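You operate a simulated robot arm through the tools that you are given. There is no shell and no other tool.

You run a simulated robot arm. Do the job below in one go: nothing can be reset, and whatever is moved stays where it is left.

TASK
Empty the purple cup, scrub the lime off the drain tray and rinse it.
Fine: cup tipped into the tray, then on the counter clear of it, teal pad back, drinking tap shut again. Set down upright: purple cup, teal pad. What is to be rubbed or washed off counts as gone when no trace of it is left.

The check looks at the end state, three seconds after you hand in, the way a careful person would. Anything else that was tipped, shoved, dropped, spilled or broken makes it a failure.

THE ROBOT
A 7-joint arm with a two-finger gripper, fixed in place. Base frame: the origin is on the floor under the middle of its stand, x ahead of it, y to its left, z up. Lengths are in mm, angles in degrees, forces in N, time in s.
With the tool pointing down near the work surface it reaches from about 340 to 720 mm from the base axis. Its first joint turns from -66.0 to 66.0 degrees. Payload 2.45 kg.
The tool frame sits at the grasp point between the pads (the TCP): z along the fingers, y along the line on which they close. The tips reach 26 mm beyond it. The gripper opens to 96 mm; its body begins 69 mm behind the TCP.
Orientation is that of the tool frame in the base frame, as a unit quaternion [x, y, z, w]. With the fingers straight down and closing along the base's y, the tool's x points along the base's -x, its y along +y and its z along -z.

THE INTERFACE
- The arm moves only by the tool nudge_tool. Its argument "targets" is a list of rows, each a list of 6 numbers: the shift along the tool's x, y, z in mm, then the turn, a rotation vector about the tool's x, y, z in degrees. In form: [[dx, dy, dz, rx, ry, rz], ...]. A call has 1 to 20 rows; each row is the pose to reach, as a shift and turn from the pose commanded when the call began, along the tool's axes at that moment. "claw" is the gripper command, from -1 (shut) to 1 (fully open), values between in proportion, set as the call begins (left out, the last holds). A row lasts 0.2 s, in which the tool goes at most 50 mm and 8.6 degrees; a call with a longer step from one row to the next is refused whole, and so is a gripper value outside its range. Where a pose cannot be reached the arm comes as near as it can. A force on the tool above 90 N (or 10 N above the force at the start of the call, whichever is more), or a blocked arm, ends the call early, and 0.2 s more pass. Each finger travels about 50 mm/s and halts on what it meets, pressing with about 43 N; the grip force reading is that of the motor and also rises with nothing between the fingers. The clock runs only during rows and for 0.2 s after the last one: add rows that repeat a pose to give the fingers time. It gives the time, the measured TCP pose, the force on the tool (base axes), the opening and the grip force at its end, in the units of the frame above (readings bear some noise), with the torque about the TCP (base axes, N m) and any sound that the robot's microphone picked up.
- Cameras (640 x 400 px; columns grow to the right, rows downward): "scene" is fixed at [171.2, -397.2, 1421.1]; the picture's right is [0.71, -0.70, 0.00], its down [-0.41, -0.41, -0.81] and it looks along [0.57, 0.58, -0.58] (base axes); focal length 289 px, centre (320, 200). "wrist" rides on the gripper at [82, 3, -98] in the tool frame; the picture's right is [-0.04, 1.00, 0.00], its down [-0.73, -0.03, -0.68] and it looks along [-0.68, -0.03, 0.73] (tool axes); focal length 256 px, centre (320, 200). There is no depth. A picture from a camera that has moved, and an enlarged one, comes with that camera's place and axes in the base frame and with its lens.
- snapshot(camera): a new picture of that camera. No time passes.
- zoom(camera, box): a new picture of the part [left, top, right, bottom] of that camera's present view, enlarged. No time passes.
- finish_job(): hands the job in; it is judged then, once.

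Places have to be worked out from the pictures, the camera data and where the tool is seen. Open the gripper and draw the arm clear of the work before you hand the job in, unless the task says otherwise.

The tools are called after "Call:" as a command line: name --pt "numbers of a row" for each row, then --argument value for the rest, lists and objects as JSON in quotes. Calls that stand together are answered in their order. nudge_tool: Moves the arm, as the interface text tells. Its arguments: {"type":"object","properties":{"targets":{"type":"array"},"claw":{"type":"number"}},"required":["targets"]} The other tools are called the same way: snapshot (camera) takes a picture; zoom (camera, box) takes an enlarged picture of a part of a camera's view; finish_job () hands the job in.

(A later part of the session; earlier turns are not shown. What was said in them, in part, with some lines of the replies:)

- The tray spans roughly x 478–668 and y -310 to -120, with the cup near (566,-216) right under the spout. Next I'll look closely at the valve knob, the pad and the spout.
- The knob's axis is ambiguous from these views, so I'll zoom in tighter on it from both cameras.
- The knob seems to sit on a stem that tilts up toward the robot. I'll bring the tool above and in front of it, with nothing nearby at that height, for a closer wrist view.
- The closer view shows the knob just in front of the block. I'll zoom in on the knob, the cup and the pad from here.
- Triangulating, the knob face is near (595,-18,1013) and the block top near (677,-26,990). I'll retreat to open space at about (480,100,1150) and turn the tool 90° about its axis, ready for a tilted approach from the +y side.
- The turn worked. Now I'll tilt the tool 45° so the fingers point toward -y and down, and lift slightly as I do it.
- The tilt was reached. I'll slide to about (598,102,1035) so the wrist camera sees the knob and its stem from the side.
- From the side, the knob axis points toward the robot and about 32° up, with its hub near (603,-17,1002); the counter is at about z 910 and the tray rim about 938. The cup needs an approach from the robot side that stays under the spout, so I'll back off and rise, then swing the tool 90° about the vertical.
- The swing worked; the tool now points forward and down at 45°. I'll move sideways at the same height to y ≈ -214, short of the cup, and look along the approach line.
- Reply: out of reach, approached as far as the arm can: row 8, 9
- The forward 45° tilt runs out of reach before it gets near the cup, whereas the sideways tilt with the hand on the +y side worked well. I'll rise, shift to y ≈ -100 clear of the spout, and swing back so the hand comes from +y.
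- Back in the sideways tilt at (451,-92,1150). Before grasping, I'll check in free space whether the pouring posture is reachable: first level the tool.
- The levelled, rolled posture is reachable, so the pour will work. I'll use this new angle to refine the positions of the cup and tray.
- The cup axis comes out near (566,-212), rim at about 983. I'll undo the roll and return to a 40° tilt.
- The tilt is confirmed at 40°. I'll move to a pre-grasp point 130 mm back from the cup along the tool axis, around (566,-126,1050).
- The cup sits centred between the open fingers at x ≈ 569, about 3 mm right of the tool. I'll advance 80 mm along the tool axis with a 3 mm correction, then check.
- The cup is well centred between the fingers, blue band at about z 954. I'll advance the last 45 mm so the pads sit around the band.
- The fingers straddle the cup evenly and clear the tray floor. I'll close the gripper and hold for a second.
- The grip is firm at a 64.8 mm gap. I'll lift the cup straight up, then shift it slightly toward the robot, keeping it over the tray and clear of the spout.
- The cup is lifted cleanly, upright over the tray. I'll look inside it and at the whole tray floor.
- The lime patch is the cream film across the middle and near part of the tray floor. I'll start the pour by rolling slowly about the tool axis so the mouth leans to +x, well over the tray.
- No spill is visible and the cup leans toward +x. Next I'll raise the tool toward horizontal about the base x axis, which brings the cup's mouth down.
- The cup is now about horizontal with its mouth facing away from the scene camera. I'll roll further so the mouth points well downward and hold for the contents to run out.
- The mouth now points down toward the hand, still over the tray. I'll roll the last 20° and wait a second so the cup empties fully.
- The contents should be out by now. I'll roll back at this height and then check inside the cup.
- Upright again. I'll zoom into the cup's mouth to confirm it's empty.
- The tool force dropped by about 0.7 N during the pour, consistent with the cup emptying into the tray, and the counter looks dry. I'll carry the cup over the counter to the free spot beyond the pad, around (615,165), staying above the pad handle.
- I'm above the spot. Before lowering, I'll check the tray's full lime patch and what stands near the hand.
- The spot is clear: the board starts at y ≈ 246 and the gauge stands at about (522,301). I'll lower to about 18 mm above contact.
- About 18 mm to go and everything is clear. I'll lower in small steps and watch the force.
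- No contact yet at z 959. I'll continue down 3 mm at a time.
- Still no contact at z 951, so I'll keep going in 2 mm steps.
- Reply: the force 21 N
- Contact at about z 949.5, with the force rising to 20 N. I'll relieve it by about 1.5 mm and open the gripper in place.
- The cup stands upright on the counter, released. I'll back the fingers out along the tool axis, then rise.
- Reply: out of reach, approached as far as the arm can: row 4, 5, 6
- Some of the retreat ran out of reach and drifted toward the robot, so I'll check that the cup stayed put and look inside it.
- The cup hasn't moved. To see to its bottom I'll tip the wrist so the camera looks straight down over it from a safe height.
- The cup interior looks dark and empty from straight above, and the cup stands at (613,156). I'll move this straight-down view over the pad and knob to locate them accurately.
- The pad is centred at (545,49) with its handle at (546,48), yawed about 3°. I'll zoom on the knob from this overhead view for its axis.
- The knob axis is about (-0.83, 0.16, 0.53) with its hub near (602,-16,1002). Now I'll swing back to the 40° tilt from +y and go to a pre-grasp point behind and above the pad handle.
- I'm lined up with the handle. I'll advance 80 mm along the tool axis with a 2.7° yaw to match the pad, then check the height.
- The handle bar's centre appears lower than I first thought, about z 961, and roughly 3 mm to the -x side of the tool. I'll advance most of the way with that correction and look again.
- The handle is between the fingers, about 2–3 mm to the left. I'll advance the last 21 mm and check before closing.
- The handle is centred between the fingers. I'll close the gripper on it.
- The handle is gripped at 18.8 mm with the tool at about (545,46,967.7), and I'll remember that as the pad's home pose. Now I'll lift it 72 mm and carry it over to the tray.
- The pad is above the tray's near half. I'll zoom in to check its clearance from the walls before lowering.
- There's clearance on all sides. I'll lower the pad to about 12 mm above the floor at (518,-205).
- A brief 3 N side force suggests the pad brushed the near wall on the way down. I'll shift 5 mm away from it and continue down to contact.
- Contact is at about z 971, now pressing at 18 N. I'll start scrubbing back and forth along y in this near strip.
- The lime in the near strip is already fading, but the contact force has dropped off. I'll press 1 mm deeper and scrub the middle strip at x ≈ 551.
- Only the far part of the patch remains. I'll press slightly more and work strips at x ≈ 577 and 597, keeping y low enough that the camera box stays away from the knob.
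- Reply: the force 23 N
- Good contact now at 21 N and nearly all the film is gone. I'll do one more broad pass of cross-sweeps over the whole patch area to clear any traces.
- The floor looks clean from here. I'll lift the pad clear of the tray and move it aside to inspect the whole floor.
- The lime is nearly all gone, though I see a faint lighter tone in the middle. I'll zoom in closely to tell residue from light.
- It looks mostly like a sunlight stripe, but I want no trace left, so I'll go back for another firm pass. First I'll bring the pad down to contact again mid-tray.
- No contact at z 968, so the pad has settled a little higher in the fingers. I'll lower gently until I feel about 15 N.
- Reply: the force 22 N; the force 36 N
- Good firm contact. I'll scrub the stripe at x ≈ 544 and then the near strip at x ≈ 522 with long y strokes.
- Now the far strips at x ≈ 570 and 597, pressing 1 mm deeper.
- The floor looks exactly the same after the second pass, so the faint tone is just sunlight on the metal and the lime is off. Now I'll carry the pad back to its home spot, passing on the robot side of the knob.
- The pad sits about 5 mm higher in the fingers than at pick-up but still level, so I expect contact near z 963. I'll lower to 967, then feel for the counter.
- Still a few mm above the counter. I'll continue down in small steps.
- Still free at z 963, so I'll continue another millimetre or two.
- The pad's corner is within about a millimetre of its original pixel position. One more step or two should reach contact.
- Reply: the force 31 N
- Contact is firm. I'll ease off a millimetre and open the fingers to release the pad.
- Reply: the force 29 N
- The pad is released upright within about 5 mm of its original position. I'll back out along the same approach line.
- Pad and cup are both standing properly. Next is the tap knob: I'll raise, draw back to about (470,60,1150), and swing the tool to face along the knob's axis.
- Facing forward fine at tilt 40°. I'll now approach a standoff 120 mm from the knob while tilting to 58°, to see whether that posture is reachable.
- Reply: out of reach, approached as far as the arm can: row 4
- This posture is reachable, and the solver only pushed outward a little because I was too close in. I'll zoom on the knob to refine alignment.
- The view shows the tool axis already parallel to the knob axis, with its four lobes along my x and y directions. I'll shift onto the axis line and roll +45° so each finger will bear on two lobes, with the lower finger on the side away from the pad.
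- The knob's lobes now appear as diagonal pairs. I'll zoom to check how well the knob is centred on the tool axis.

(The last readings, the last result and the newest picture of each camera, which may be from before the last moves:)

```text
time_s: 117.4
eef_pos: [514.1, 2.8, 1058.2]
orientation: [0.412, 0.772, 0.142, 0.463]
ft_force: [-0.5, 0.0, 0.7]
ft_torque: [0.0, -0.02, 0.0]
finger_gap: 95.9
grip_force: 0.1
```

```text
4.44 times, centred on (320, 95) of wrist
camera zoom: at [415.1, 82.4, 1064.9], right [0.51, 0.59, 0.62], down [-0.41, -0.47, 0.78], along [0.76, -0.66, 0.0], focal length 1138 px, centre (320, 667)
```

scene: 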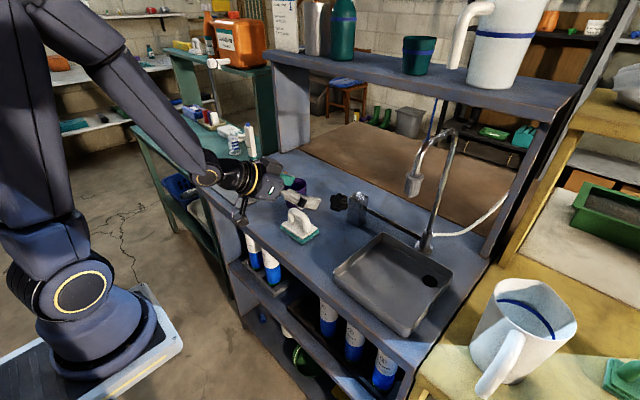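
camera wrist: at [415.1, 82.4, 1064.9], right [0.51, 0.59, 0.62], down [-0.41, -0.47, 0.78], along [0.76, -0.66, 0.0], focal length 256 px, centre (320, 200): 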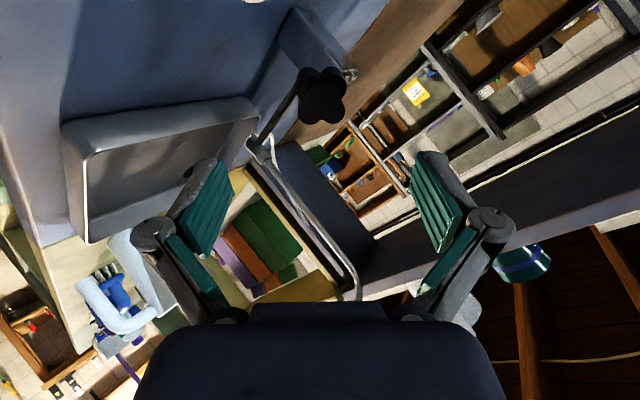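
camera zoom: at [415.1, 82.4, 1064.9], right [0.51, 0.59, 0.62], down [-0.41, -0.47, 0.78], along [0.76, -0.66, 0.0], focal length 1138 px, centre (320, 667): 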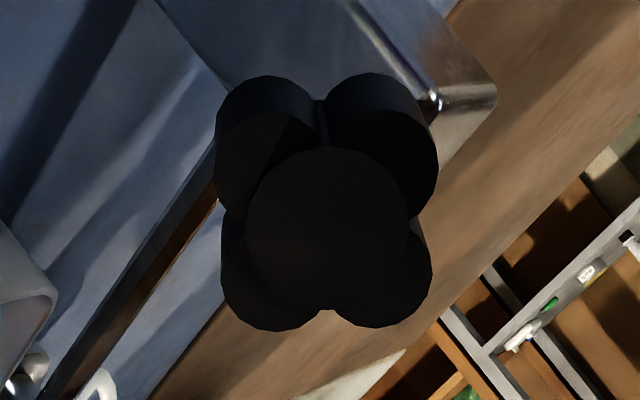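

The knob is centred on the tool axis almost exactly. I'll advance 85 mm along it and re-check.

Call:
nudge_tool --pt "0 0 28 0 0 0" --pt "0 0 56 0 0 0" --pt "0 0 85 0 0 0"

Call:
snapshot --camera "wrist"

Call:
zoom --camera "scene" --box '[260, 140, 400, 250]'

```text
time_s: 118.2
eef_pos: [585.0, -11.3, 1014.0]
orientation: [0.41, 0.773, 0.142, 0.463]
ft_force: [0.4, -0.5, 1.0]
ft_torque: [0.01, -0.03, -0.01]
finger_gap: 96.0
grip_force: 0.1
```

```text
taken
camera wrist: at [484.5, 67.9, 1018.6], right [0.51, 0.59, 0.62], down [-0.41, -0.47, 0.78], along [0.76, -0.65, 0.0], focal length 256 px, centre (320, 200)
```

wrist: 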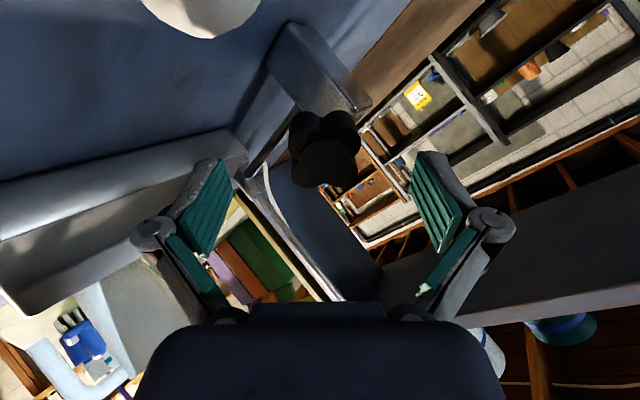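

```text
3.64 times, centred on (330, 195) of scene
camera zoom: at [171.2, -397.2, 1421.1], right [0.71, -0.7, 0.0], down [-0.41, -0.41, -0.81], along [0.57, 0.58, -0.58], focal length 1050 px, centre (284, 218)
```

zoom: 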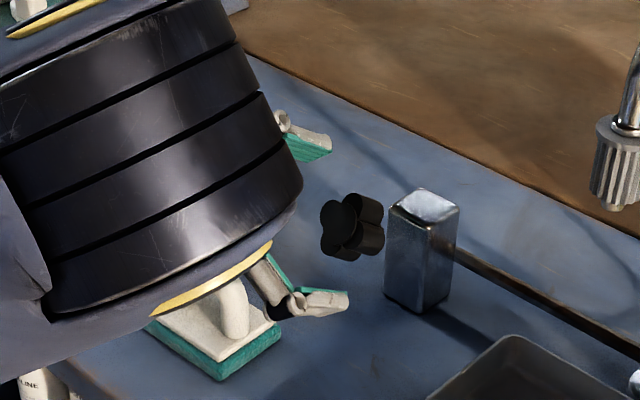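

Tool is on line, but the elbow has swung into the scene camera's view. I'll check the whole scene before going further.

Call:
snapshot --camera "scene"

Call:
zoom --camera "wrist" --box '[270, 90, 380, 210]'

```text
taken
```

scene: 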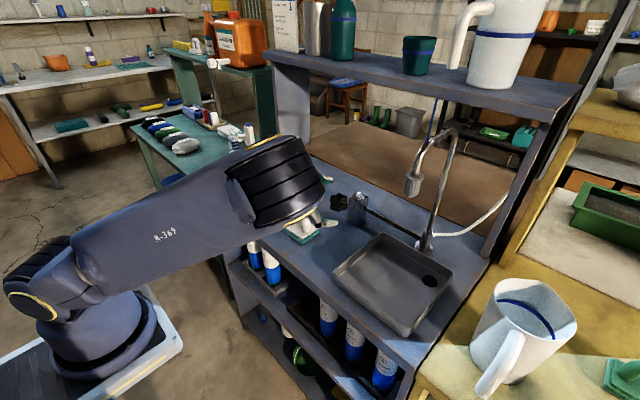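

```text
3.33 times, centred on (325, 150) of wrist
camera zoom: at [484.5, 67.9, 1018.6], right [0.51, 0.59, 0.62], down [-0.41, -0.47, 0.78], along [0.76, -0.65, 0.0], focal length 853 px, centre (303, 367)
```

zoom: 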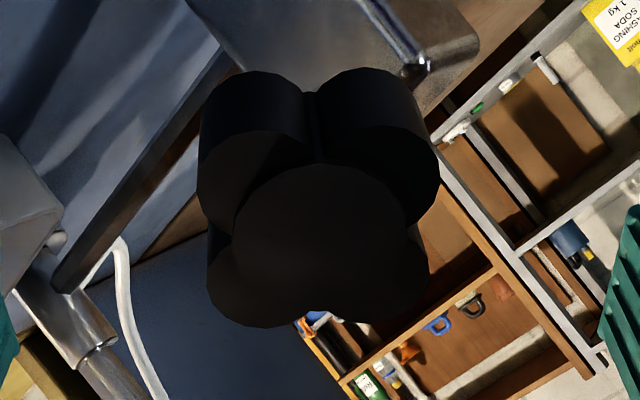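

The knob sits about 2.4 mm to the tool's +y side. I'll correct that and advance the last 31 mm to bring the pads around it.

Call:
nudge_tool --pt "-0.5 1.2 10 0 0 0" --pt "-1 2.4 20 0 0 0" --pt "-1 2.4 31 0 0 0"

Call:
snapshot --camera "wrist"

Call:
zoom --camera "scene" --box '[290, 160, 390, 250]'

```text
time_s: 119.0
eef_pos: [613.5, -15.1, 998.9]
orientation: [0.41, 0.773, 0.143, 0.463]
ft_force: [-0.7, 0.8, -0.3]
ft_torque: [0.01, 0.0, -0.03]
finger_gap: 96.1
grip_force: 0.1
```

```text
taken
camera wrist: at [512.3, 64.8, 1004.9], right [0.51, 0.59, 0.62], down [-0.41, -0.47, 0.78], along [0.76, -0.65, 0.0], focal length 256 px, centre (320, 200)
```

wrist: 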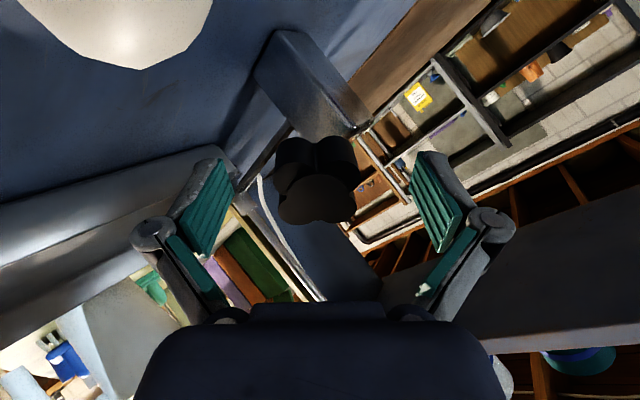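

```text
4.44 times, centred on (340, 205) of scene
camera zoom: at [171.2, -397.2, 1421.1], right [0.71, -0.7, 0.0], down [-0.41, -0.41, -0.81], along [0.57, 0.58, -0.58], focal length 1283 px, centre (231, 178)
```

zoom: 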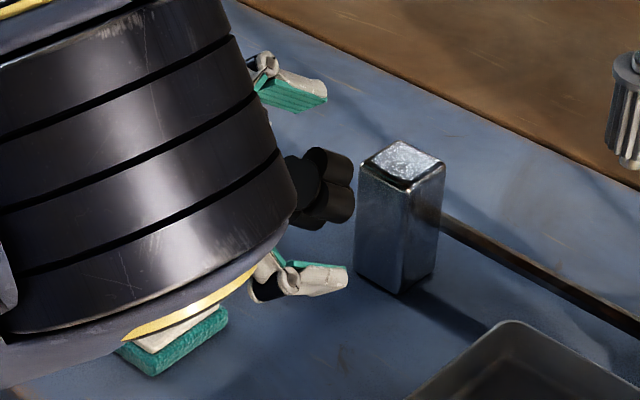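

The open fingers straddle the knob with room on both sides. I'll close on it.

Call:
nudge_tool --pt "0 -1 0 0 0 0" --pt "0 -1 0 0 0 0" --pt "0 -1 0 0 0 0" --pt "0 -1 0 0 0 0" --pt "0 -1 0 0 0 0" --pt "0 -1 0 0 0 0" --claw -1

Call:
snapshot --camera "wrist"

```text
time_s: 120.4
eef_pos: [611.5, -15.7, 997.7]
orientation: [0.412, 0.772, 0.141, 0.462]
ft_force: [-9.4, -3.3, -2.1]
ft_torque: [-0.28, 0.85, -0.77]
finger_gap: 47.8
grip_force: 44.9
```

```text
taken
camera wrist: at [511.6, 63.2, 1004.0], right [0.51, 0.59, 0.62], down [-0.41, -0.47, 0.78], along [0.76, -0.65, 0.0], focal length 256 px, centre (320, 200)
```

wrist: 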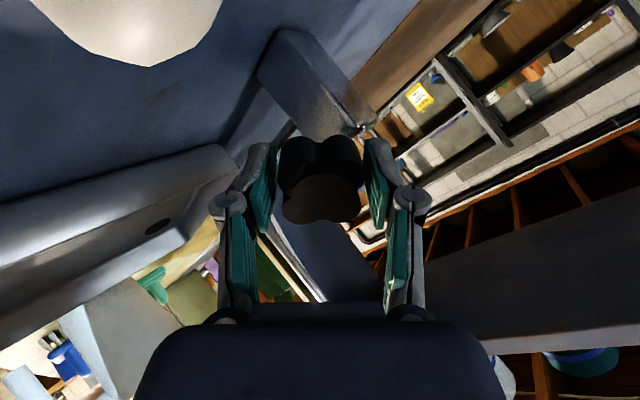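

The grip reads a 47.8 mm gap at 45 N. I'll zoom in to confirm both pads bear on the knob.

Call:
zoom --camera "wrist" --box '[240, 110, 400, 250]'

Call:
zoom --camera "scene" --box '[300, 170, 370, 240]'

```text
2.86 times, centred on (320, 180) of wrist
camera zoom: at [511.6, 63.2, 1004.0], right [0.51, 0.59, 0.62], down [-0.41, -0.47, 0.78], along [0.76, -0.65, 0.0], focal length 731 px, centre (320, 257)
```

zoom: 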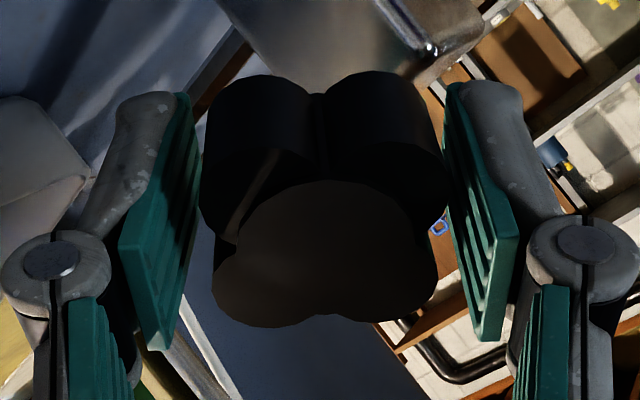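

```text
5.71 times, centred on (335, 205) of scene
camera zoom: at [171.1, -397.3, 1421.1], right [0.71, -0.7, 0.0], down [-0.41, -0.41, -0.81], along [0.57, 0.58, -0.58], focal length 1649 px, centre (234, 171)
```

zoom: 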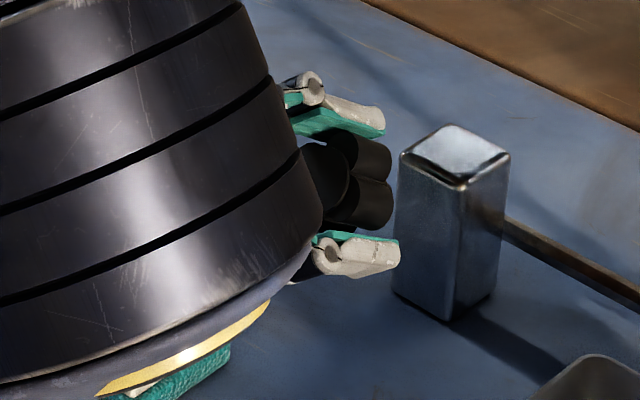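

Both pads bear on the lobes. I'll try turning counter-clockwise as seen from the front (negative about the tool axis), a modest 24°, and watch the torque and listen.

Call:
nudge_tool --pt "0 0 0 0 0 -6" --pt "0 0 0 0 0 -12" --pt "0 0 0 0 0 -18" --pt "0 0 0 0 0 -24"

Call:
snapshot --camera "wrist"

Call:
snapshot --camera "scene"

```text
time_s: 121.4
eef_pos: [611.4, -15.9, 997.9]
orientation: [0.24, 0.841, 0.042, 0.483]
ft_force: [-2.6, -8.9, -11.7]
ft_torque: [0.06, 1.1, -0.39]
finger_gap: 47.7
grip_force: 44.5
```

```text
taken
camera wrist: at [496.4, 37.9, 987.5], right [0.38, 0.86, 0.33], down [-0.27, -0.24, 0.93], along [0.88, -0.45, 0.14], focal length 256 px, centre (320, 200)
```

wrist: 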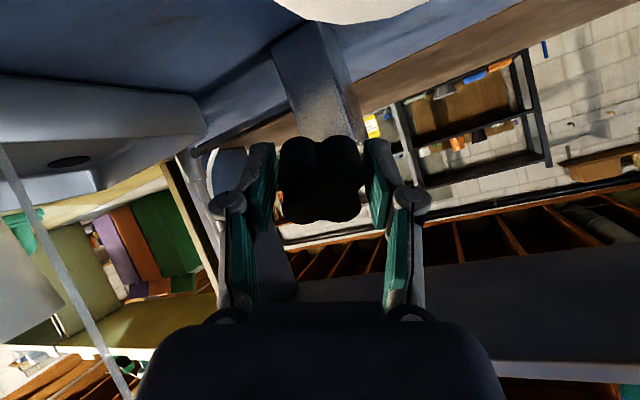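

```text
taken
```

scene: 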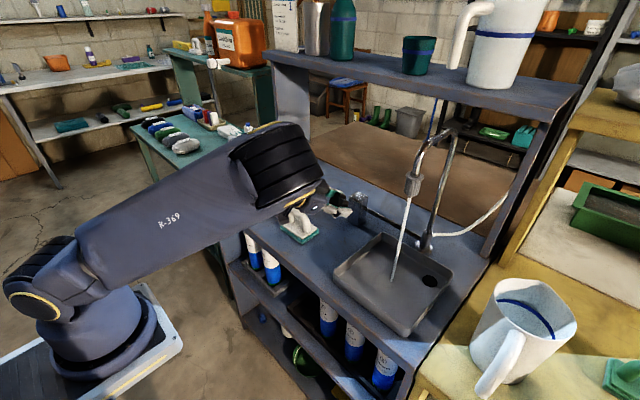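

Water is running from the spout into the tray with the knob turned just 24°. I'll look closely at the stream and the tray.

Call:
zoom --camera "scene" --box '[330, 170, 470, 340]'

Call:
nudge_tool --pt "0 0 0 0 0 0" --pt "0 0 0 0 0 0" --pt "0 0 0 0 0 0" --pt "0 0 0 0 0 0" --pt "0 0 0 0 0 0"

Call:
zoom --camera "scene" --box '[330, 230, 460, 340]'

```text
2.35 times, centred on (400, 255) of scene
camera zoom: at [171.4, -397.5, 1421.0], right [0.71, -0.7, 0.0], down [-0.41, -0.41, -0.81], along [0.57, 0.58, -0.58], focal length 679 px, centre (132, 71)
```

zoom: 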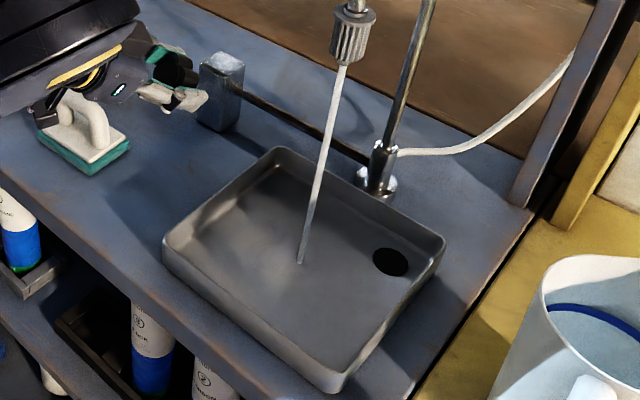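

```text
time_s: 122.6
eef_pos: [611.8, -15.0, 997.8]
orientation: [0.241, 0.841, 0.042, 0.483]
ft_force: [-0.4, -9.2, -13.8]
ft_torque: [-0.51, 0.54, -0.91]
finger_gap: 47.6
grip_force: 45.2
```

```text
3.64 times, centred on (395, 285) of scene
camera zoom: at [171.5, -397.5, 1421.0], right [0.71, -0.7, 0.0], down [-0.41, -0.41, -0.81], along [0.57, 0.58, -0.58], focal length 1050 px, centre (47, -109)
```

zoom: 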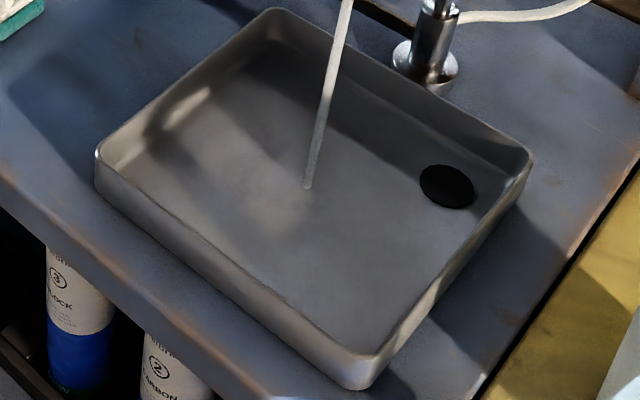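

The stream falls mid-tray and drains without pooling. I'll let it run for several seconds to rinse.

Call:
nudge_tool --pt "0 0 0 0 0 0" --pt "0 0 0 0 0 0" --pt "0 0 0 0 0 0" --pt "0 0 0 0 0 0" --pt "0 0 0 0 0 0" --pt "0 0 0 0 0 0" --pt "0 0 0 0 0 0" --pt "0 0 0 0 0 0" --pt "0 0 0 0 0 0" --pt "0 0 0 0 0 0" --pt "0 0 0 0 0 0" --pt "0 0 0 0 0 0" --pt "0 0 0 0 0 0" --pt "0 0 0 0 0 0" --pt "0 0 0 0 0 0" --pt "0 0 0 0 0 0" --pt "0 0 0 0 0 0" --pt "0 0 0 0 0 0" --pt "0 0 0 0 0 0" --pt "0 0 0 0 0 0"

Call:
zoom --camera "scene" --box '[330, 230, 460, 340]'

Call:
zoom --camera "scene" --box '[345, 245, 405, 315]'

```text
time_s: 126.8
eef_pos: [611.9, -17.2, 998.1]
orientation: [0.241, 0.841, 0.042, 0.483]
ft_force: [-0.8, -14.3, -9.0]
ft_torque: [-0.48, 0.6, -0.85]
finger_gap: 48.1
grip_force: 45.3
```

```text
3.64 times, centred on (395, 285) of scene
camera zoom: at [171.4, -397.6, 1420.9], right [0.71, -0.7, 0.0], down [-0.41, -0.41, -0.81], along [0.57, 0.58, -0.58], focal length 1050 px, centre (47, -109)
```

zoom: 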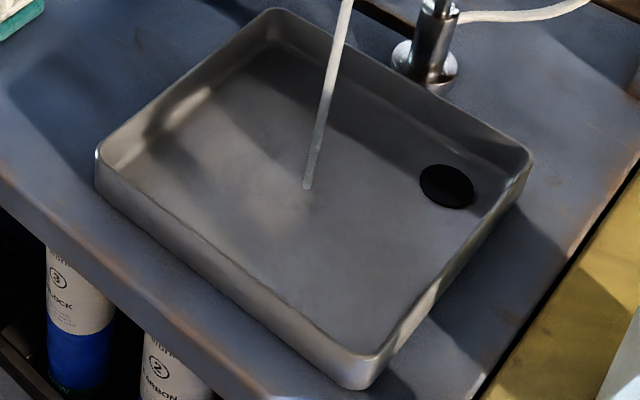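

```text
5.71 times, centred on (375, 280) of scene
camera zoom: at [171.4, -397.6, 1420.9], right [0.71, -0.7, 0.0], down [-0.41, -0.41, -0.81], along [0.57, 0.58, -0.58], focal length 1649 px, centre (6, -257)
```

zoom: 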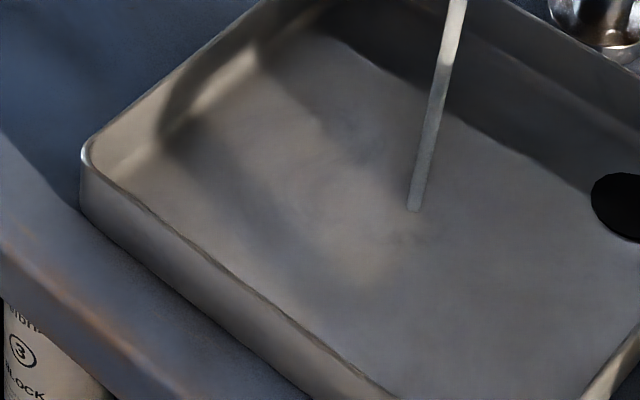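

No pooling and no trace visible. I'll keep rinsing a while longer to be thorough.

Call:
nudge_tool --pt "0 0 0 0 0 0" --pt "0 0 0 0 0 0" --pt "0 0 0 0 0 0" --pt "0 0 0 0 0 0" --pt "0 0 0 0 0 0" --pt "0 0 0 0 0 0" --pt "0 0 0 0 0 0" --pt "0 0 0 0 0 0" --pt "0 0 0 0 0 0" --pt "0 0 0 0 0 0" --pt "0 0 0 0 0 0" --pt "0 0 0 0 0 0" --pt "0 0 0 0 0 0" --pt "0 0 0 0 0 0" --pt "0 0 0 0 0 0" --pt "0 0 0 0 0 0" --pt "0 0 0 0 0 0" --pt "0 0 0 0 0 0" --pt "0 0 0 0 0 0" --pt "0 0 0 0 0 0"

Call:
nudge_tool --pt "0 0 0 0 0 0" --pt "0 0 0 0 0 0" --pt "0 0 0 0 0 0" --pt "0 0 0 0 0 0" --pt "0 0 0 0 0 0" --pt "0 0 0 0 0 0" --pt "0 0 0 0 0 0" --pt "0 0 0 0 0 0" --pt "0 0 0 0 0 0" --pt "0 0 0 0 0 0" --pt "0 0 0 0 0 0" --pt "0 0 0 0 0 0" --pt "0 0 0 0 0 0" --pt "0 0 0 0 0 0" --pt "0 0 0 0 0 0" --pt "0 0 0 0 0 0" --pt "0 0 0 0 0 0" --pt "0 0 0 0 0 0" --pt "0 0 0 0 0 0" --pt "0 0 0 0 0 0"

Call:
zoom --camera "scene" --box '[330, 170, 470, 340]'

Call:
zoom --camera "scene" --box '[345, 245, 405, 315]'

```text
time_s: 131.0
eef_pos: [611.8, -16.6, 998.1]
orientation: [0.241, 0.841, 0.042, 0.482]
ft_force: [-1.5, -15.9, -8.4]
ft_torque: [-0.47, 0.52, -0.84]
finger_gap: 47.7
grip_force: 44.9
```

```text
time_s: 135.2
eef_pos: [610.9, -15.4, 999.7]
orientation: [0.241, 0.841, 0.042, 0.482]
ft_force: [-1.5, -15.5, -8.4]
ft_torque: [-0.51, 0.45, -0.83]
finger_gap: 48.2
grip_force: 44.6
```

```text
2.35 times, centred on (400, 255) of scene
camera zoom: at [171.4, -397.7, 1420.9], right [0.71, -0.7, 0.0], down [-0.41, -0.41, -0.81], along [0.57, 0.58, -0.58], focal length 679 px, centre (132, 71)
```

zoom: 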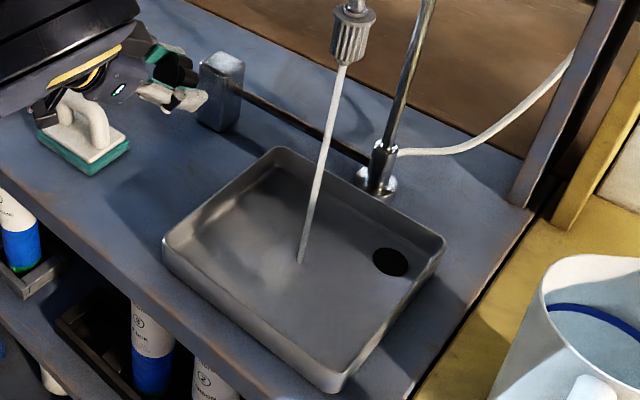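

```text
5.71 times, centred on (375, 280) of scene
camera zoom: at [171.4, -397.7, 1420.9], right [0.71, -0.7, 0.0], down [-0.41, -0.41, -0.81], along [0.57, 0.58, -0.58], focal length 1649 px, centre (6, -257)
```

zoom: 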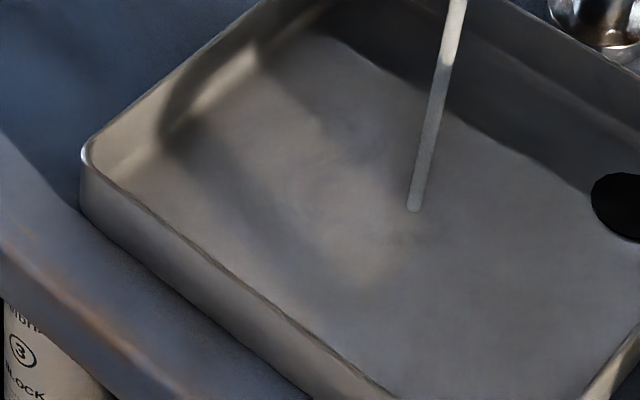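

About 14 seconds of rinsing and the floor is clean with no trace. Now I'll shut the tap by turning back 24°.

Call:
nudge_tool --pt "0 0 0 0 0 6" --pt "0 0 0 0 0 12" --pt "0 0 0 0 0 18" --pt "0 0 0 0 0 24" --pt "0 0 0 0 0 24"

Call:
snapshot --camera "scene"

Call:
zoom --camera "scene" --box '[330, 150, 470, 320]'

Call:
snapshot --camera "wrist"

```text
time_s: 136.4
eef_pos: [610.8, -16.0, 997.9]
orientation: [0.41, 0.773, 0.141, 0.464]
ft_force: [0.5, -14.4, -10.3]
ft_torque: [-1.07, 0.44, -0.68]
finger_gap: 47.8
grip_force: 44.9
```

```text
taken
```

scene: 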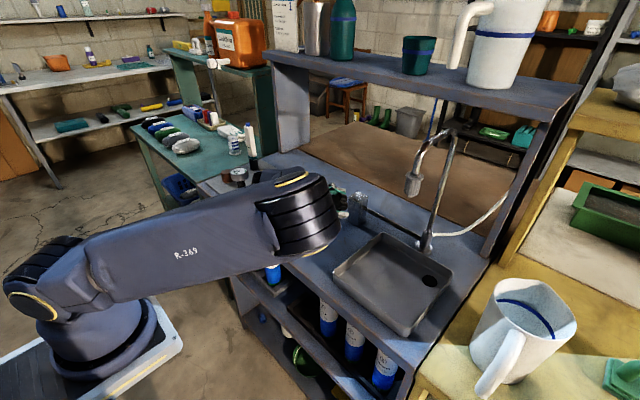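

```text
2.35 times, centred on (400, 235) of scene
camera zoom: at [171.5, -397.6, 1420.9], right [0.71, -0.7, 0.0], down [-0.41, -0.41, -0.81], along [0.57, 0.58, -0.58], focal length 679 px, centre (132, 118)
```

zoom: 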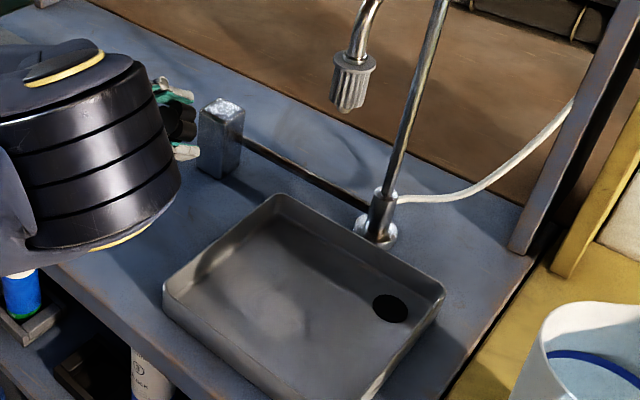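

```text
taken
camera wrist: at [511.8, 63.2, 1004.0], right [0.51, 0.59, 0.62], down [-0.41, -0.47, 0.78], along [0.75, -0.66, 0.0], focal length 256 px, centre (320, 200)
```

wrist: 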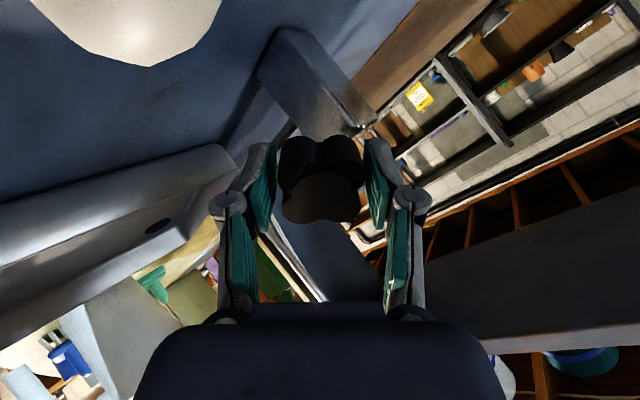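

The water has stopped and the lobes look exactly as they did before I opened it. I'll press 3° further toward shut to confirm it's against the stop, and inspect the tray.

Call:
nudge_tool --pt "0 0 0 0 0 1.5" --pt "0 0 0 0 0 3" --pt "0 0 0 0 0 3"

Call:
zoom --camera "scene" --box '[330, 230, 460, 340]'

Call:
zoom --camera "scene" --box '[345, 245, 405, 315]'

```text
time_s: 137.2
eef_pos: [610.7, -16.7, 997.6]
orientation: [0.431, 0.761, 0.153, 0.459]
ft_force: [4.5, -16.5, -12.3]
ft_torque: [-1.16, 0.78, -0.4]
finger_gap: 48.1
grip_force: 44.7
```

```text
3.64 times, centred on (395, 285) of scene
camera zoom: at [171.6, -397.7, 1420.9], right [0.71, -0.7, 0.0], down [-0.41, -0.41, -0.81], along [0.57, 0.58, -0.58], focal length 1050 px, centre (47, -109)
```

zoom: 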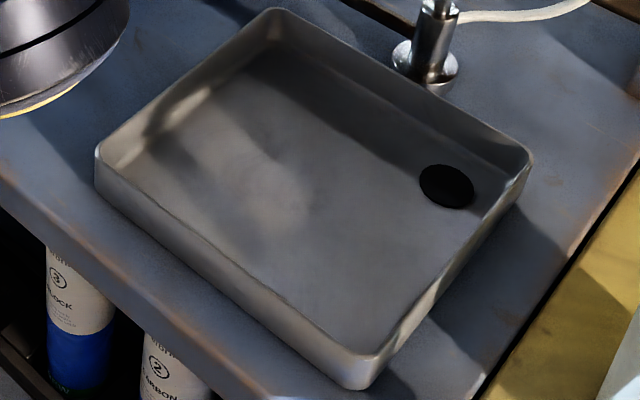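

```text
5.71 times, centred on (375, 280) of scene
camera zoom: at [171.6, -397.7, 1420.9], right [0.71, -0.7, 0.0], down [-0.41, -0.41, -0.81], along [0.57, 0.58, -0.58], focal length 1649 px, centre (6, -257)
```

zoom: 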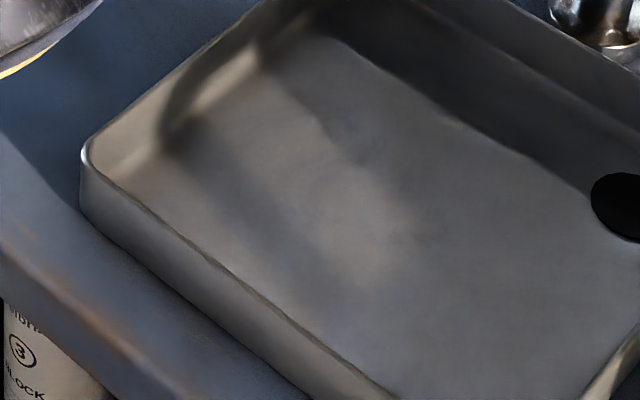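

The tap is dry and the torque about its axis rose when pushing toward shut, so it's closed against its stop. I'll open the fingers to release the knob.

Call:
nudge_tool --pt "0 0 0 0 0 0" --pt "0 0 0 0 0 0" --pt "0 0 0 0 0 0" --pt "0 0 0 0 0 0" --pt "0 0 0 0 0 0" --claw 1

Call:
snapshot --camera "wrist"

Call:
zoom --camera "scene" --box '[300, 150, 470, 320]'

```text
time_s: 138.4
eef_pos: [612.1, -15.4, 998.4]
orientation: [0.429, 0.762, 0.155, 0.46]
ft_force: [0.1, 0.5, 0.2]
ft_torque: [0.01, -0.01, -0.01]
finger_gap: 96.1
grip_force: 0.1
```

```text
taken
camera wrist: at [513.4, 66.6, 1007.8], right [0.52, 0.55, 0.65], down [-0.43, -0.49, 0.76], along [0.74, -0.67, -0.02], focal length 256 px, centre (320, 200)
```

wrist: 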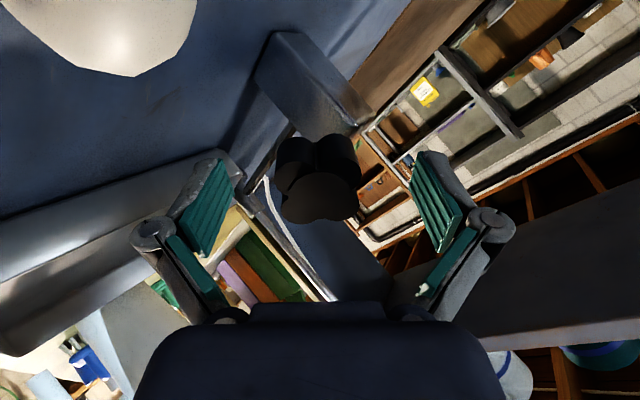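

```text
2.35 times, centred on (385, 235) of scene
camera zoom: at [171.2, -397.2, 1421.1], right [0.71, -0.7, 0.0], down [-0.41, -0.41, -0.81], along [0.57, 0.58, -0.58], focal length 679 px, centre (167, 118)
```

zoom: 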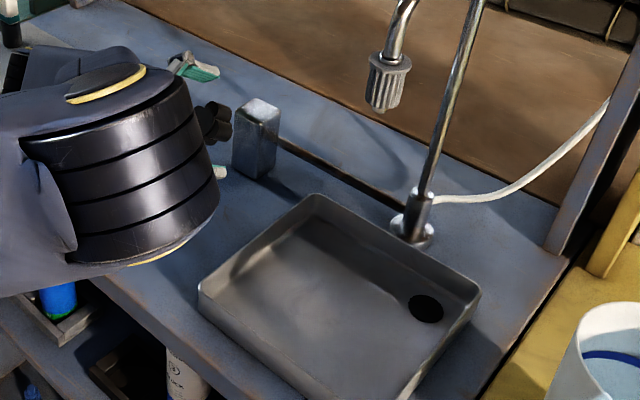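

The knob is released and the spout is dry. I'll back straight out along the knob's axis, then rise.

Call:
nudge_tool --pt "0 0 -25 0 0 0" --pt "0 0 -50 0 0 0" --pt "0 0 -75 0 0 0" --pt "0 0 -95 0 0 0"

Call:
snapshot --camera "scene"

Call:
snapshot --camera "wrist"

```text
time_s: 139.4
eef_pos: [531.3, -0.2, 1048.7]
orientation: [0.429, 0.762, 0.155, 0.46]
ft_force: [0.3, 0.4, 0.3]
ft_torque: [0.02, 0.01, -0.01]
finger_gap: 96.4
grip_force: 0.0
```

```text
taken
```

scene: 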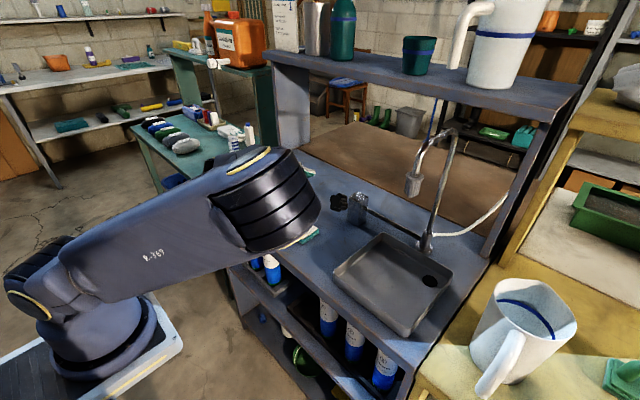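

```text
taken
camera wrist: at [434.0, 81.7, 1058.3], right [0.52, 0.55, 0.65], down [-0.43, -0.49, 0.76], along [0.74, -0.67, -0.02], focal length 256 px, centre (320, 200)
```

wrist: 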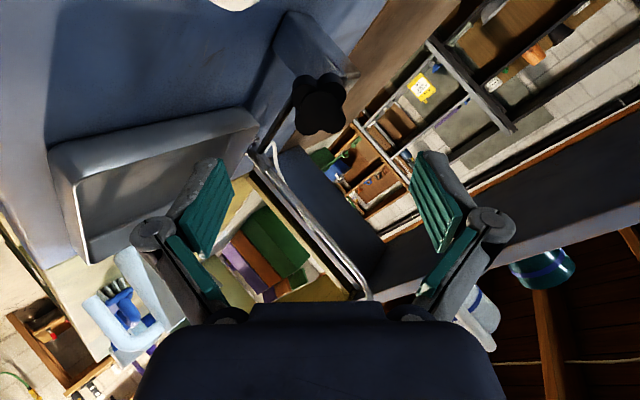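

Both cameras show the knob undisturbed. I'll untwist the wrist and return the tool to vertical, moving up and toward the tray for a final close look at it.

Call:
nudge_tool --pt "0 0 0 0 0 -8" --pt "0 0 0 0 0 -16" --pt "0 0 0 0 0 -24" --pt "0 0 0 0 0 -32" --pt "0 0 0 0 0 -40" --pt "0 0 0 0 0 -48"

Call:
nudge_tool --pt "-20 0 -13 0 8.2 0" --pt "-40 -10 -26 0 16.5 0" --pt "-61 -30 -40 0 24.8 0" --pt "-61 -55 -50 0 33.1 0" --pt "-61.4 -80 -60 0 41.4 0" --pt "-61.4 -105 -66 0 49.7 0" --pt "-61.4 -127.5 -71.4 0 58 0"

Call:
snapshot --camera "wrist"

Call:
snapshot --camera "scene"

```text
time_s: 140.8
eef_pos: [533.7, -0.6, 1048.5]
orientation: [0.082, 0.871, -0.047, 0.482]
ft_force: [-1.0, 0.1, -0.4]
ft_torque: [-0.01, -0.02, 0.02]
finger_gap: 96.0
grip_force: 0.0
```

```text
time_s: 142.4
eef_pos: [480.6, -121.0, 1140.6]
orientation: [0.094, 0.996, 0.001, -0.001]
ft_force: [0.3, 0.2, -0.3]
ft_torque: [0.01, 0.0, -0.01]
finger_gap: 96.1
grip_force: 0.1
out of reach, approached as far as the arm can: row 3
```

```text
taken
camera wrist: at [399.9, -104.0, 1238.8], right [0.23, 0.97, 0.0], down [0.72, -0.17, 0.68], along [0.66, -0.15, -0.73], focal length 256 px, centre (320, 200)
```

wrist: 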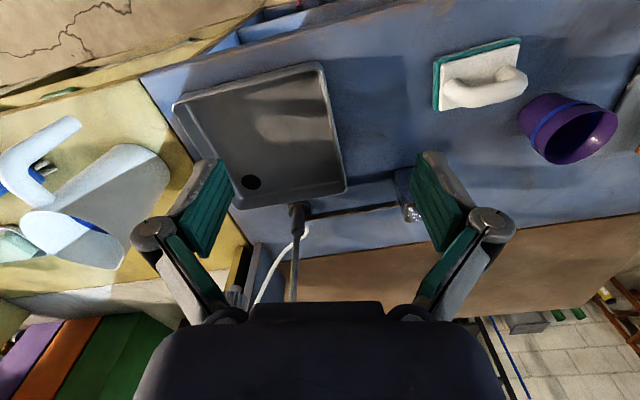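

```text
taken
```

scene: 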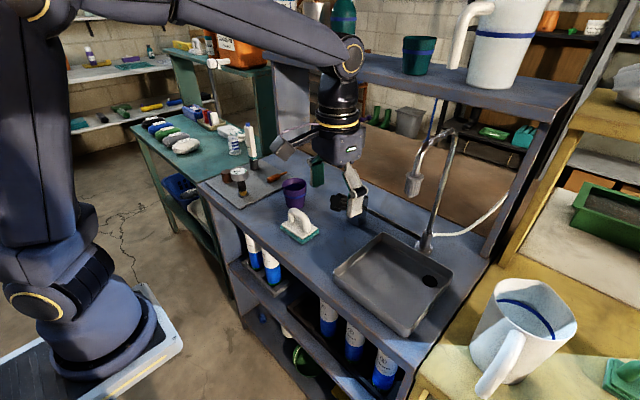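

Good overview: cup and pad standing, tap off. I'll zoom in on the tray floor from here, including the strip along the near wall, as well as the cup, pad and knob.

Call:
zoom --camera "wrist" --box '[165, 55, 355, 215]'

Call:
zoom --camera "wrist" --box '[230, 65, 340, 165]'

Call:
zoom --camera "wrist" --box '[420, 20, 630, 180]'

Call:
zoom --camera "scene" --box '[330, 230, 460, 340]'

```text
2.50 times, centred on (260, 135) of wrist
camera zoom: at [399.9, -104.0, 1238.8], right [0.23, 0.97, 0.0], down [0.72, -0.17, 0.68], along [0.66, -0.15, -0.73], focal length 640 px, centre (470, 362)
```

zoom: 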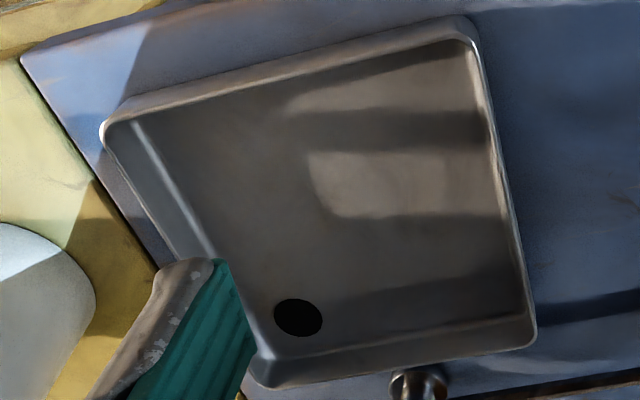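

```text
4.00 times, centred on (285, 115) of wrist
camera zoom: at [399.9, -104.0, 1238.8], right [0.23, 0.97, 0.0], down [0.72, -0.17, 0.68], along [0.66, -0.15, -0.73], focal length 1024 px, centre (460, 540)
```

zoom: 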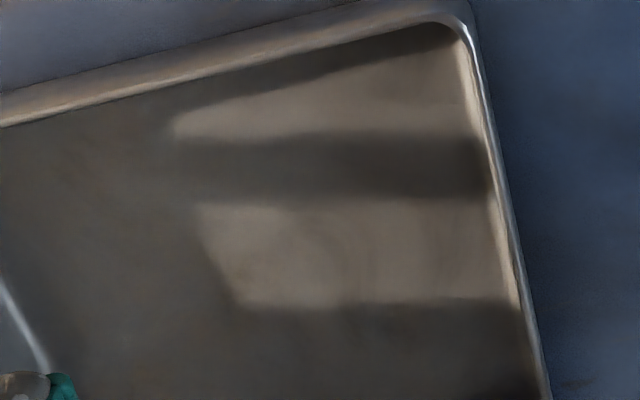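

```text
2.50 times, centred on (525, 100) of wrist
camera zoom: at [399.9, -104.0, 1238.8], right [0.23, 0.97, 0.0], down [0.72, -0.17, 0.68], along [0.66, -0.15, -0.73], focal length 640 px, centre (-192, 450)
```

zoom: 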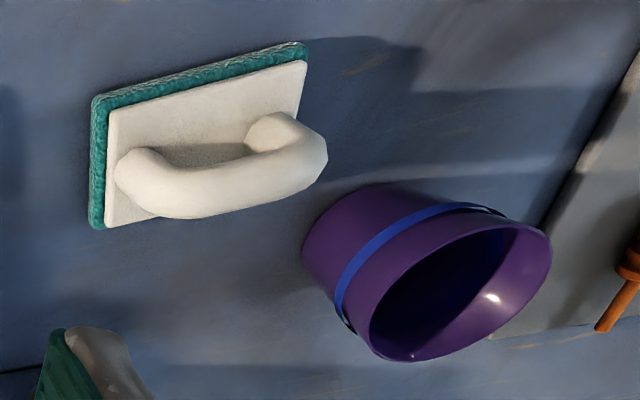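

```text
3.64 times, centred on (395, 285) of scene
camera zoom: at [171.3, -397.2, 1421.1], right [0.71, -0.7, 0.0], down [-0.41, -0.41, -0.81], along [0.57, 0.58, -0.58], focal length 1050 px, centre (47, -109)
```

zoom: 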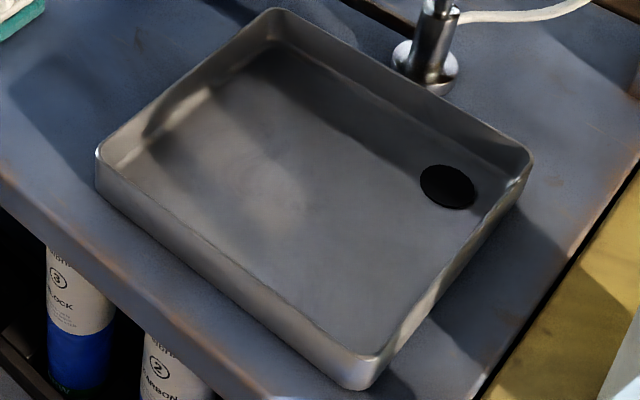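

The floor shows only sharp-edged sunlight bands and no lime. To be certain about the strip tucked behind the near wall, I'll turn the wrist to look along it from the +y side.

Call:
nudge_tool --pt "-13 10 -3 0 0 8" --pt "-26 20 -6 0 0 16" --pt "-39.4 28.9 -10 0 0 24" --pt "-39.4 28.9 -10 0 0 32" --pt "-39.4 28.9 -10 0 0 40" --pt "-39.4 28.9 -10 0 0 48" --pt "-39.4 28.9 -10 0 0 56" --pt "-39.4 28.9 -10 0 0 64" --pt "-39.4 28.9 -10 0 0 72" --pt "-39.4 28.9 -10 0 0 79.2"

Call:
snapshot --camera "wrist"

Call:
zoom --camera "wrist" --box '[230, 60, 430, 210]'

```text
time_s: 144.6
eef_pos: [524.2, -99.9, 1148.6]
orientation: [0.708, 0.706, 0.001, -0.001]
ft_force: [0.5, 0.1, 0.5]
ft_torque: [-0.02, -0.02, 0.0]
finger_gap: 96.1
grip_force: 0.1
```

```text
taken
camera wrist: at [527.9, -18.6, 1248.0], right [1.0, -0.04, 0.0], down [-0.03, -0.73, 0.68], along [-0.03, -0.68, -0.73], focal length 256 px, centre (320, 200)
```

wrist: 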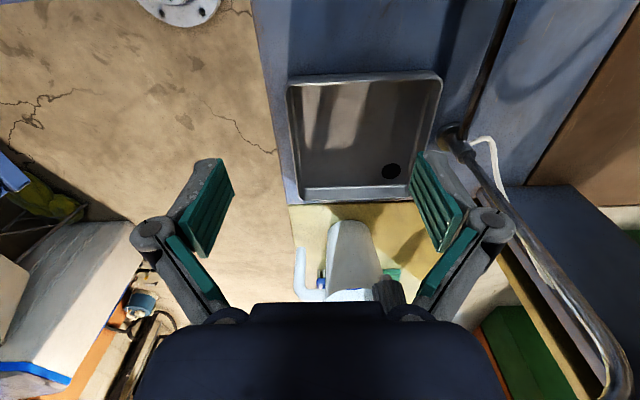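

```text
2.67 times, centred on (330, 135) of wrist
camera zoom: at [527.9, -18.6, 1248.0], right [1.0, -0.04, 0.0], down [-0.03, -0.73, 0.68], along [-0.03, -0.68, -0.73], focal length 683 px, centre (293, 373)
```

zoom: 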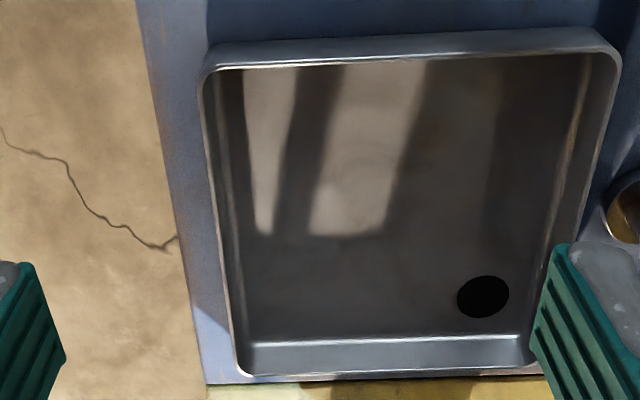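

The near-wall strip is clean too. One closer look at the lit patch for any faint film.

Call:
zoom --camera "wrist" --box '[295, 75, 405, 165]'

Call:
zoom --camera "scene" --box '[270, 150, 390, 250]'

Call:
zoom --camera "scene" --box '[380, 120, 470, 300]'

```text
4.44 times, centred on (350, 120) of wrist
camera zoom: at [527.9, -18.6, 1248.0], right [1.0, -0.04, 0.0], down [-0.03, -0.73, 0.68], along [-0.03, -0.68, -0.73], focal length 1138 px, centre (187, 556)
```

zoom: 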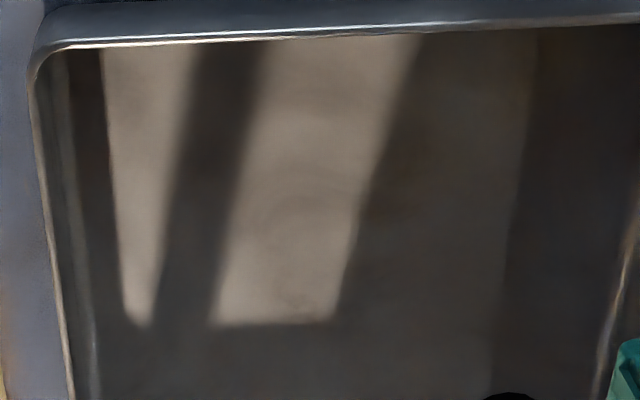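

```text
4.00 times, centred on (330, 200) of scene
camera zoom: at [171.2, -397.2, 1421.1], right [0.71, -0.7, 0.0], down [-0.41, -0.41, -0.81], along [0.57, 0.58, -0.58], focal length 1155 px, centre (280, 200)
```

zoom: 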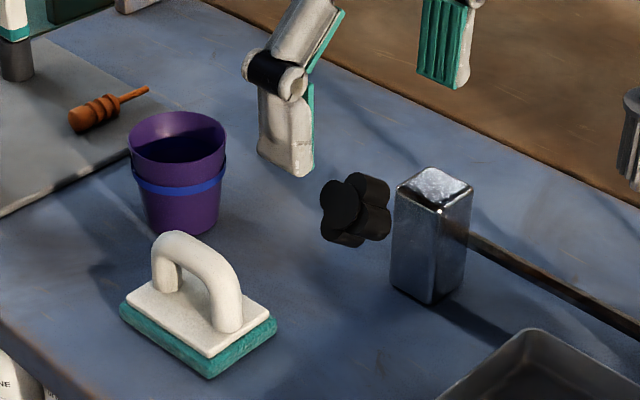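

```text
2.22 times, centred on (425, 210) of scene
camera zoom: at [171.2, -397.2, 1421.1], right [0.71, -0.7, 0.0], down [-0.41, -0.41, -0.81], along [0.57, 0.58, -0.58], focal length 641 px, centre (87, 178)
```

zoom: 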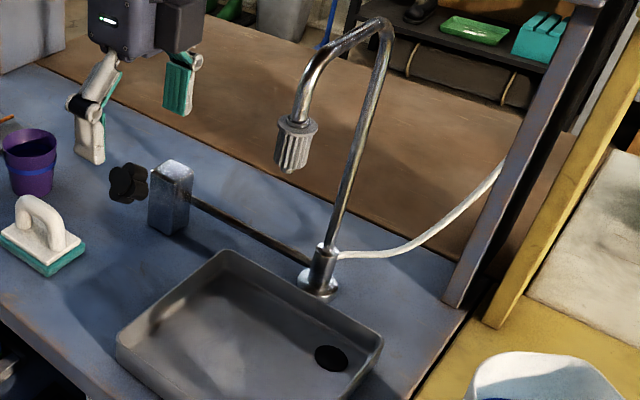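

There's a slightly mottled spot around (553,-218), so I'll magnify it.

Call:
zoom --camera "wrist" --box '[325, 110, 375, 160]'

Call:
zoom --camera "scene" --box '[360, 260, 410, 300]'

```text
8.00 times, centred on (350, 135) of wrist
camera zoom: at [527.9, -18.6, 1248.0], right [1.0, -0.04, 0.0], down [-0.03, -0.73, 0.68], along [-0.03, -0.68, -0.73], focal length 2048 px, centre (80, 720)
```

zoom: 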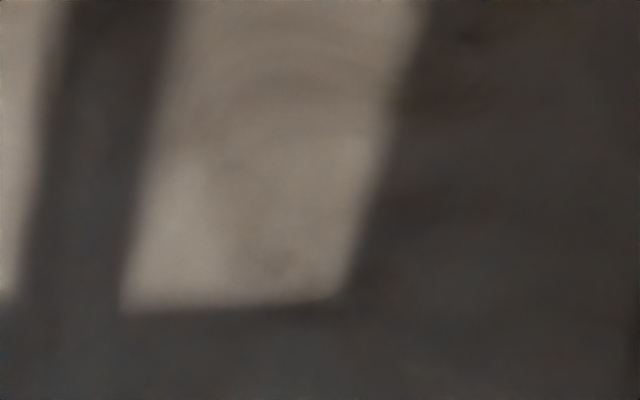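

```text
10.00 times, centred on (385, 280) of scene
camera zoom: at [171.2, -397.2, 1421.1], right [0.71, -0.7, 0.0], down [-0.41, -0.41, -0.81], along [0.57, 0.58, -0.58], focal length 2886 px, centre (-330, -600)
```

zoom: 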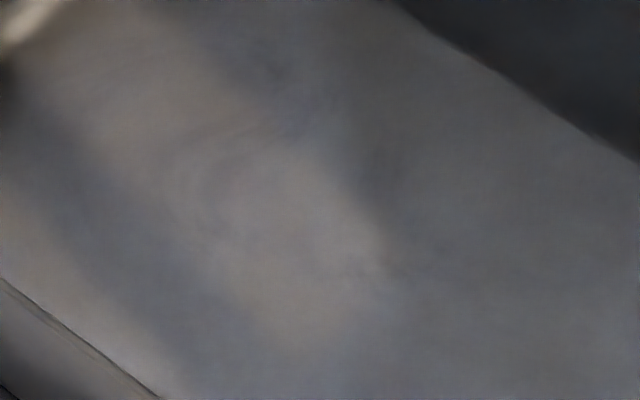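

At full magnification I see only the worn metal texture in the sunlight, no film or residue. The pad, cup, knob and spout are all in order, so I'll draw the arm up and back, clear of the work, gripper open.

Call:
nudge_tool --pt "10 -20 -25 0 0 0" --pt "22 -50 -50 0 0 0" --pt "36 -85 -75 0 0 0" --pt "50 -120 -85 0 0 0" --pt "50 -120 -85 0 0 0" --claw 1

Call:
snapshot --camera "scene"

Call:
zoom --camera "scene" --box '[260, 120, 500, 350]'

Call:
snapshot --camera "wrist"

```text
time_s: 145.8
eef_pos: [408.6, -51.1, 1233.6]
orientation: [0.708, 0.707, 0.001, 0.0]
ft_force: [-0.5, -0.1, -0.6]
ft_torque: [0.01, 0.01, -0.03]
finger_gap: 96.1
grip_force: 0.0
```

```text
taken
```

scene: 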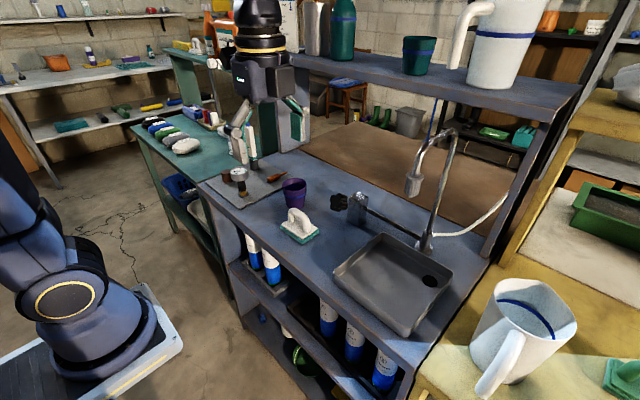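

```text
1.74 times, centred on (380, 235) of scene
camera zoom: at [171.2, -397.2, 1421.1], right [0.71, -0.7, 0.0], down [-0.41, -0.41, -0.81], along [0.57, 0.58, -0.58], focal length 502 px, centre (216, 139)
```

zoom: 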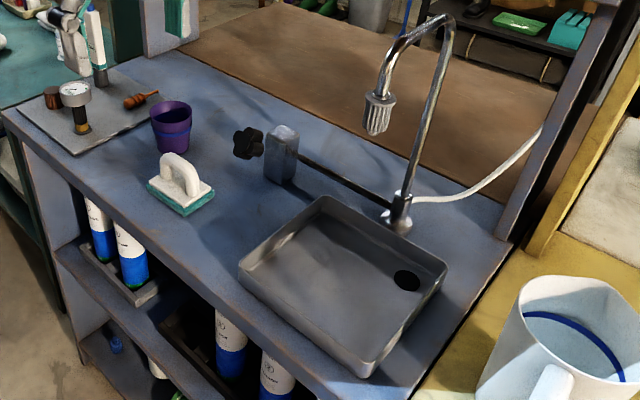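

```text
taken
camera wrist: at [411.4, 29.2, 1333.0], right [1.0, -0.04, 0.0], down [-0.03, -0.73, 0.68], along [-0.03, -0.68, -0.73], focal length 256 px, centre (320, 200)
```

wrist: 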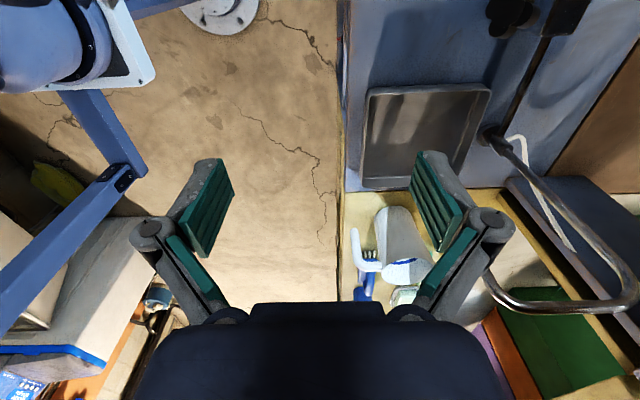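

The final check looks right: the emptied cup is upright on the counter clear of the tray, and the pad is upright at its original spot. The tray is clean, the tap is shut and dry, and the gripper is open with the arm clear. I'm handing in the job.

Call:
finish_job

```text
The job is handed in.
```

I emptied the purple cup into the drain tray, scrubbed the lime off, rinsed the tray and handed the job in. I don't have the check's result yet.

- **Cup:** I tipped it out over the tray and set it upright on the counter, beyond the pad and well clear of the tray. I couldn't see its bottom in the shadow. I judged it empty because it got about 0.7 N lighter during the pour and was held mouth-down for a few seconds.
- **Tray:** I scrubbed the whole lime patch twice. Close views from both cameras show no lime, including along the wall nearest the robot. The lighter patches still visible are sunlight.
- **Rinse:** I ran the tap about a quarter-turn open for roughly 14 seconds. The water drained away, and I saw no splashes on the counter.
- **Pad:** It is back upright within about 5 mm of where it started.
- **Tap:** It is shut against its stop and the spout is dry.

The gripper is open and the arm is drawn clear. I saw nothing else tipped, moved or spilled.
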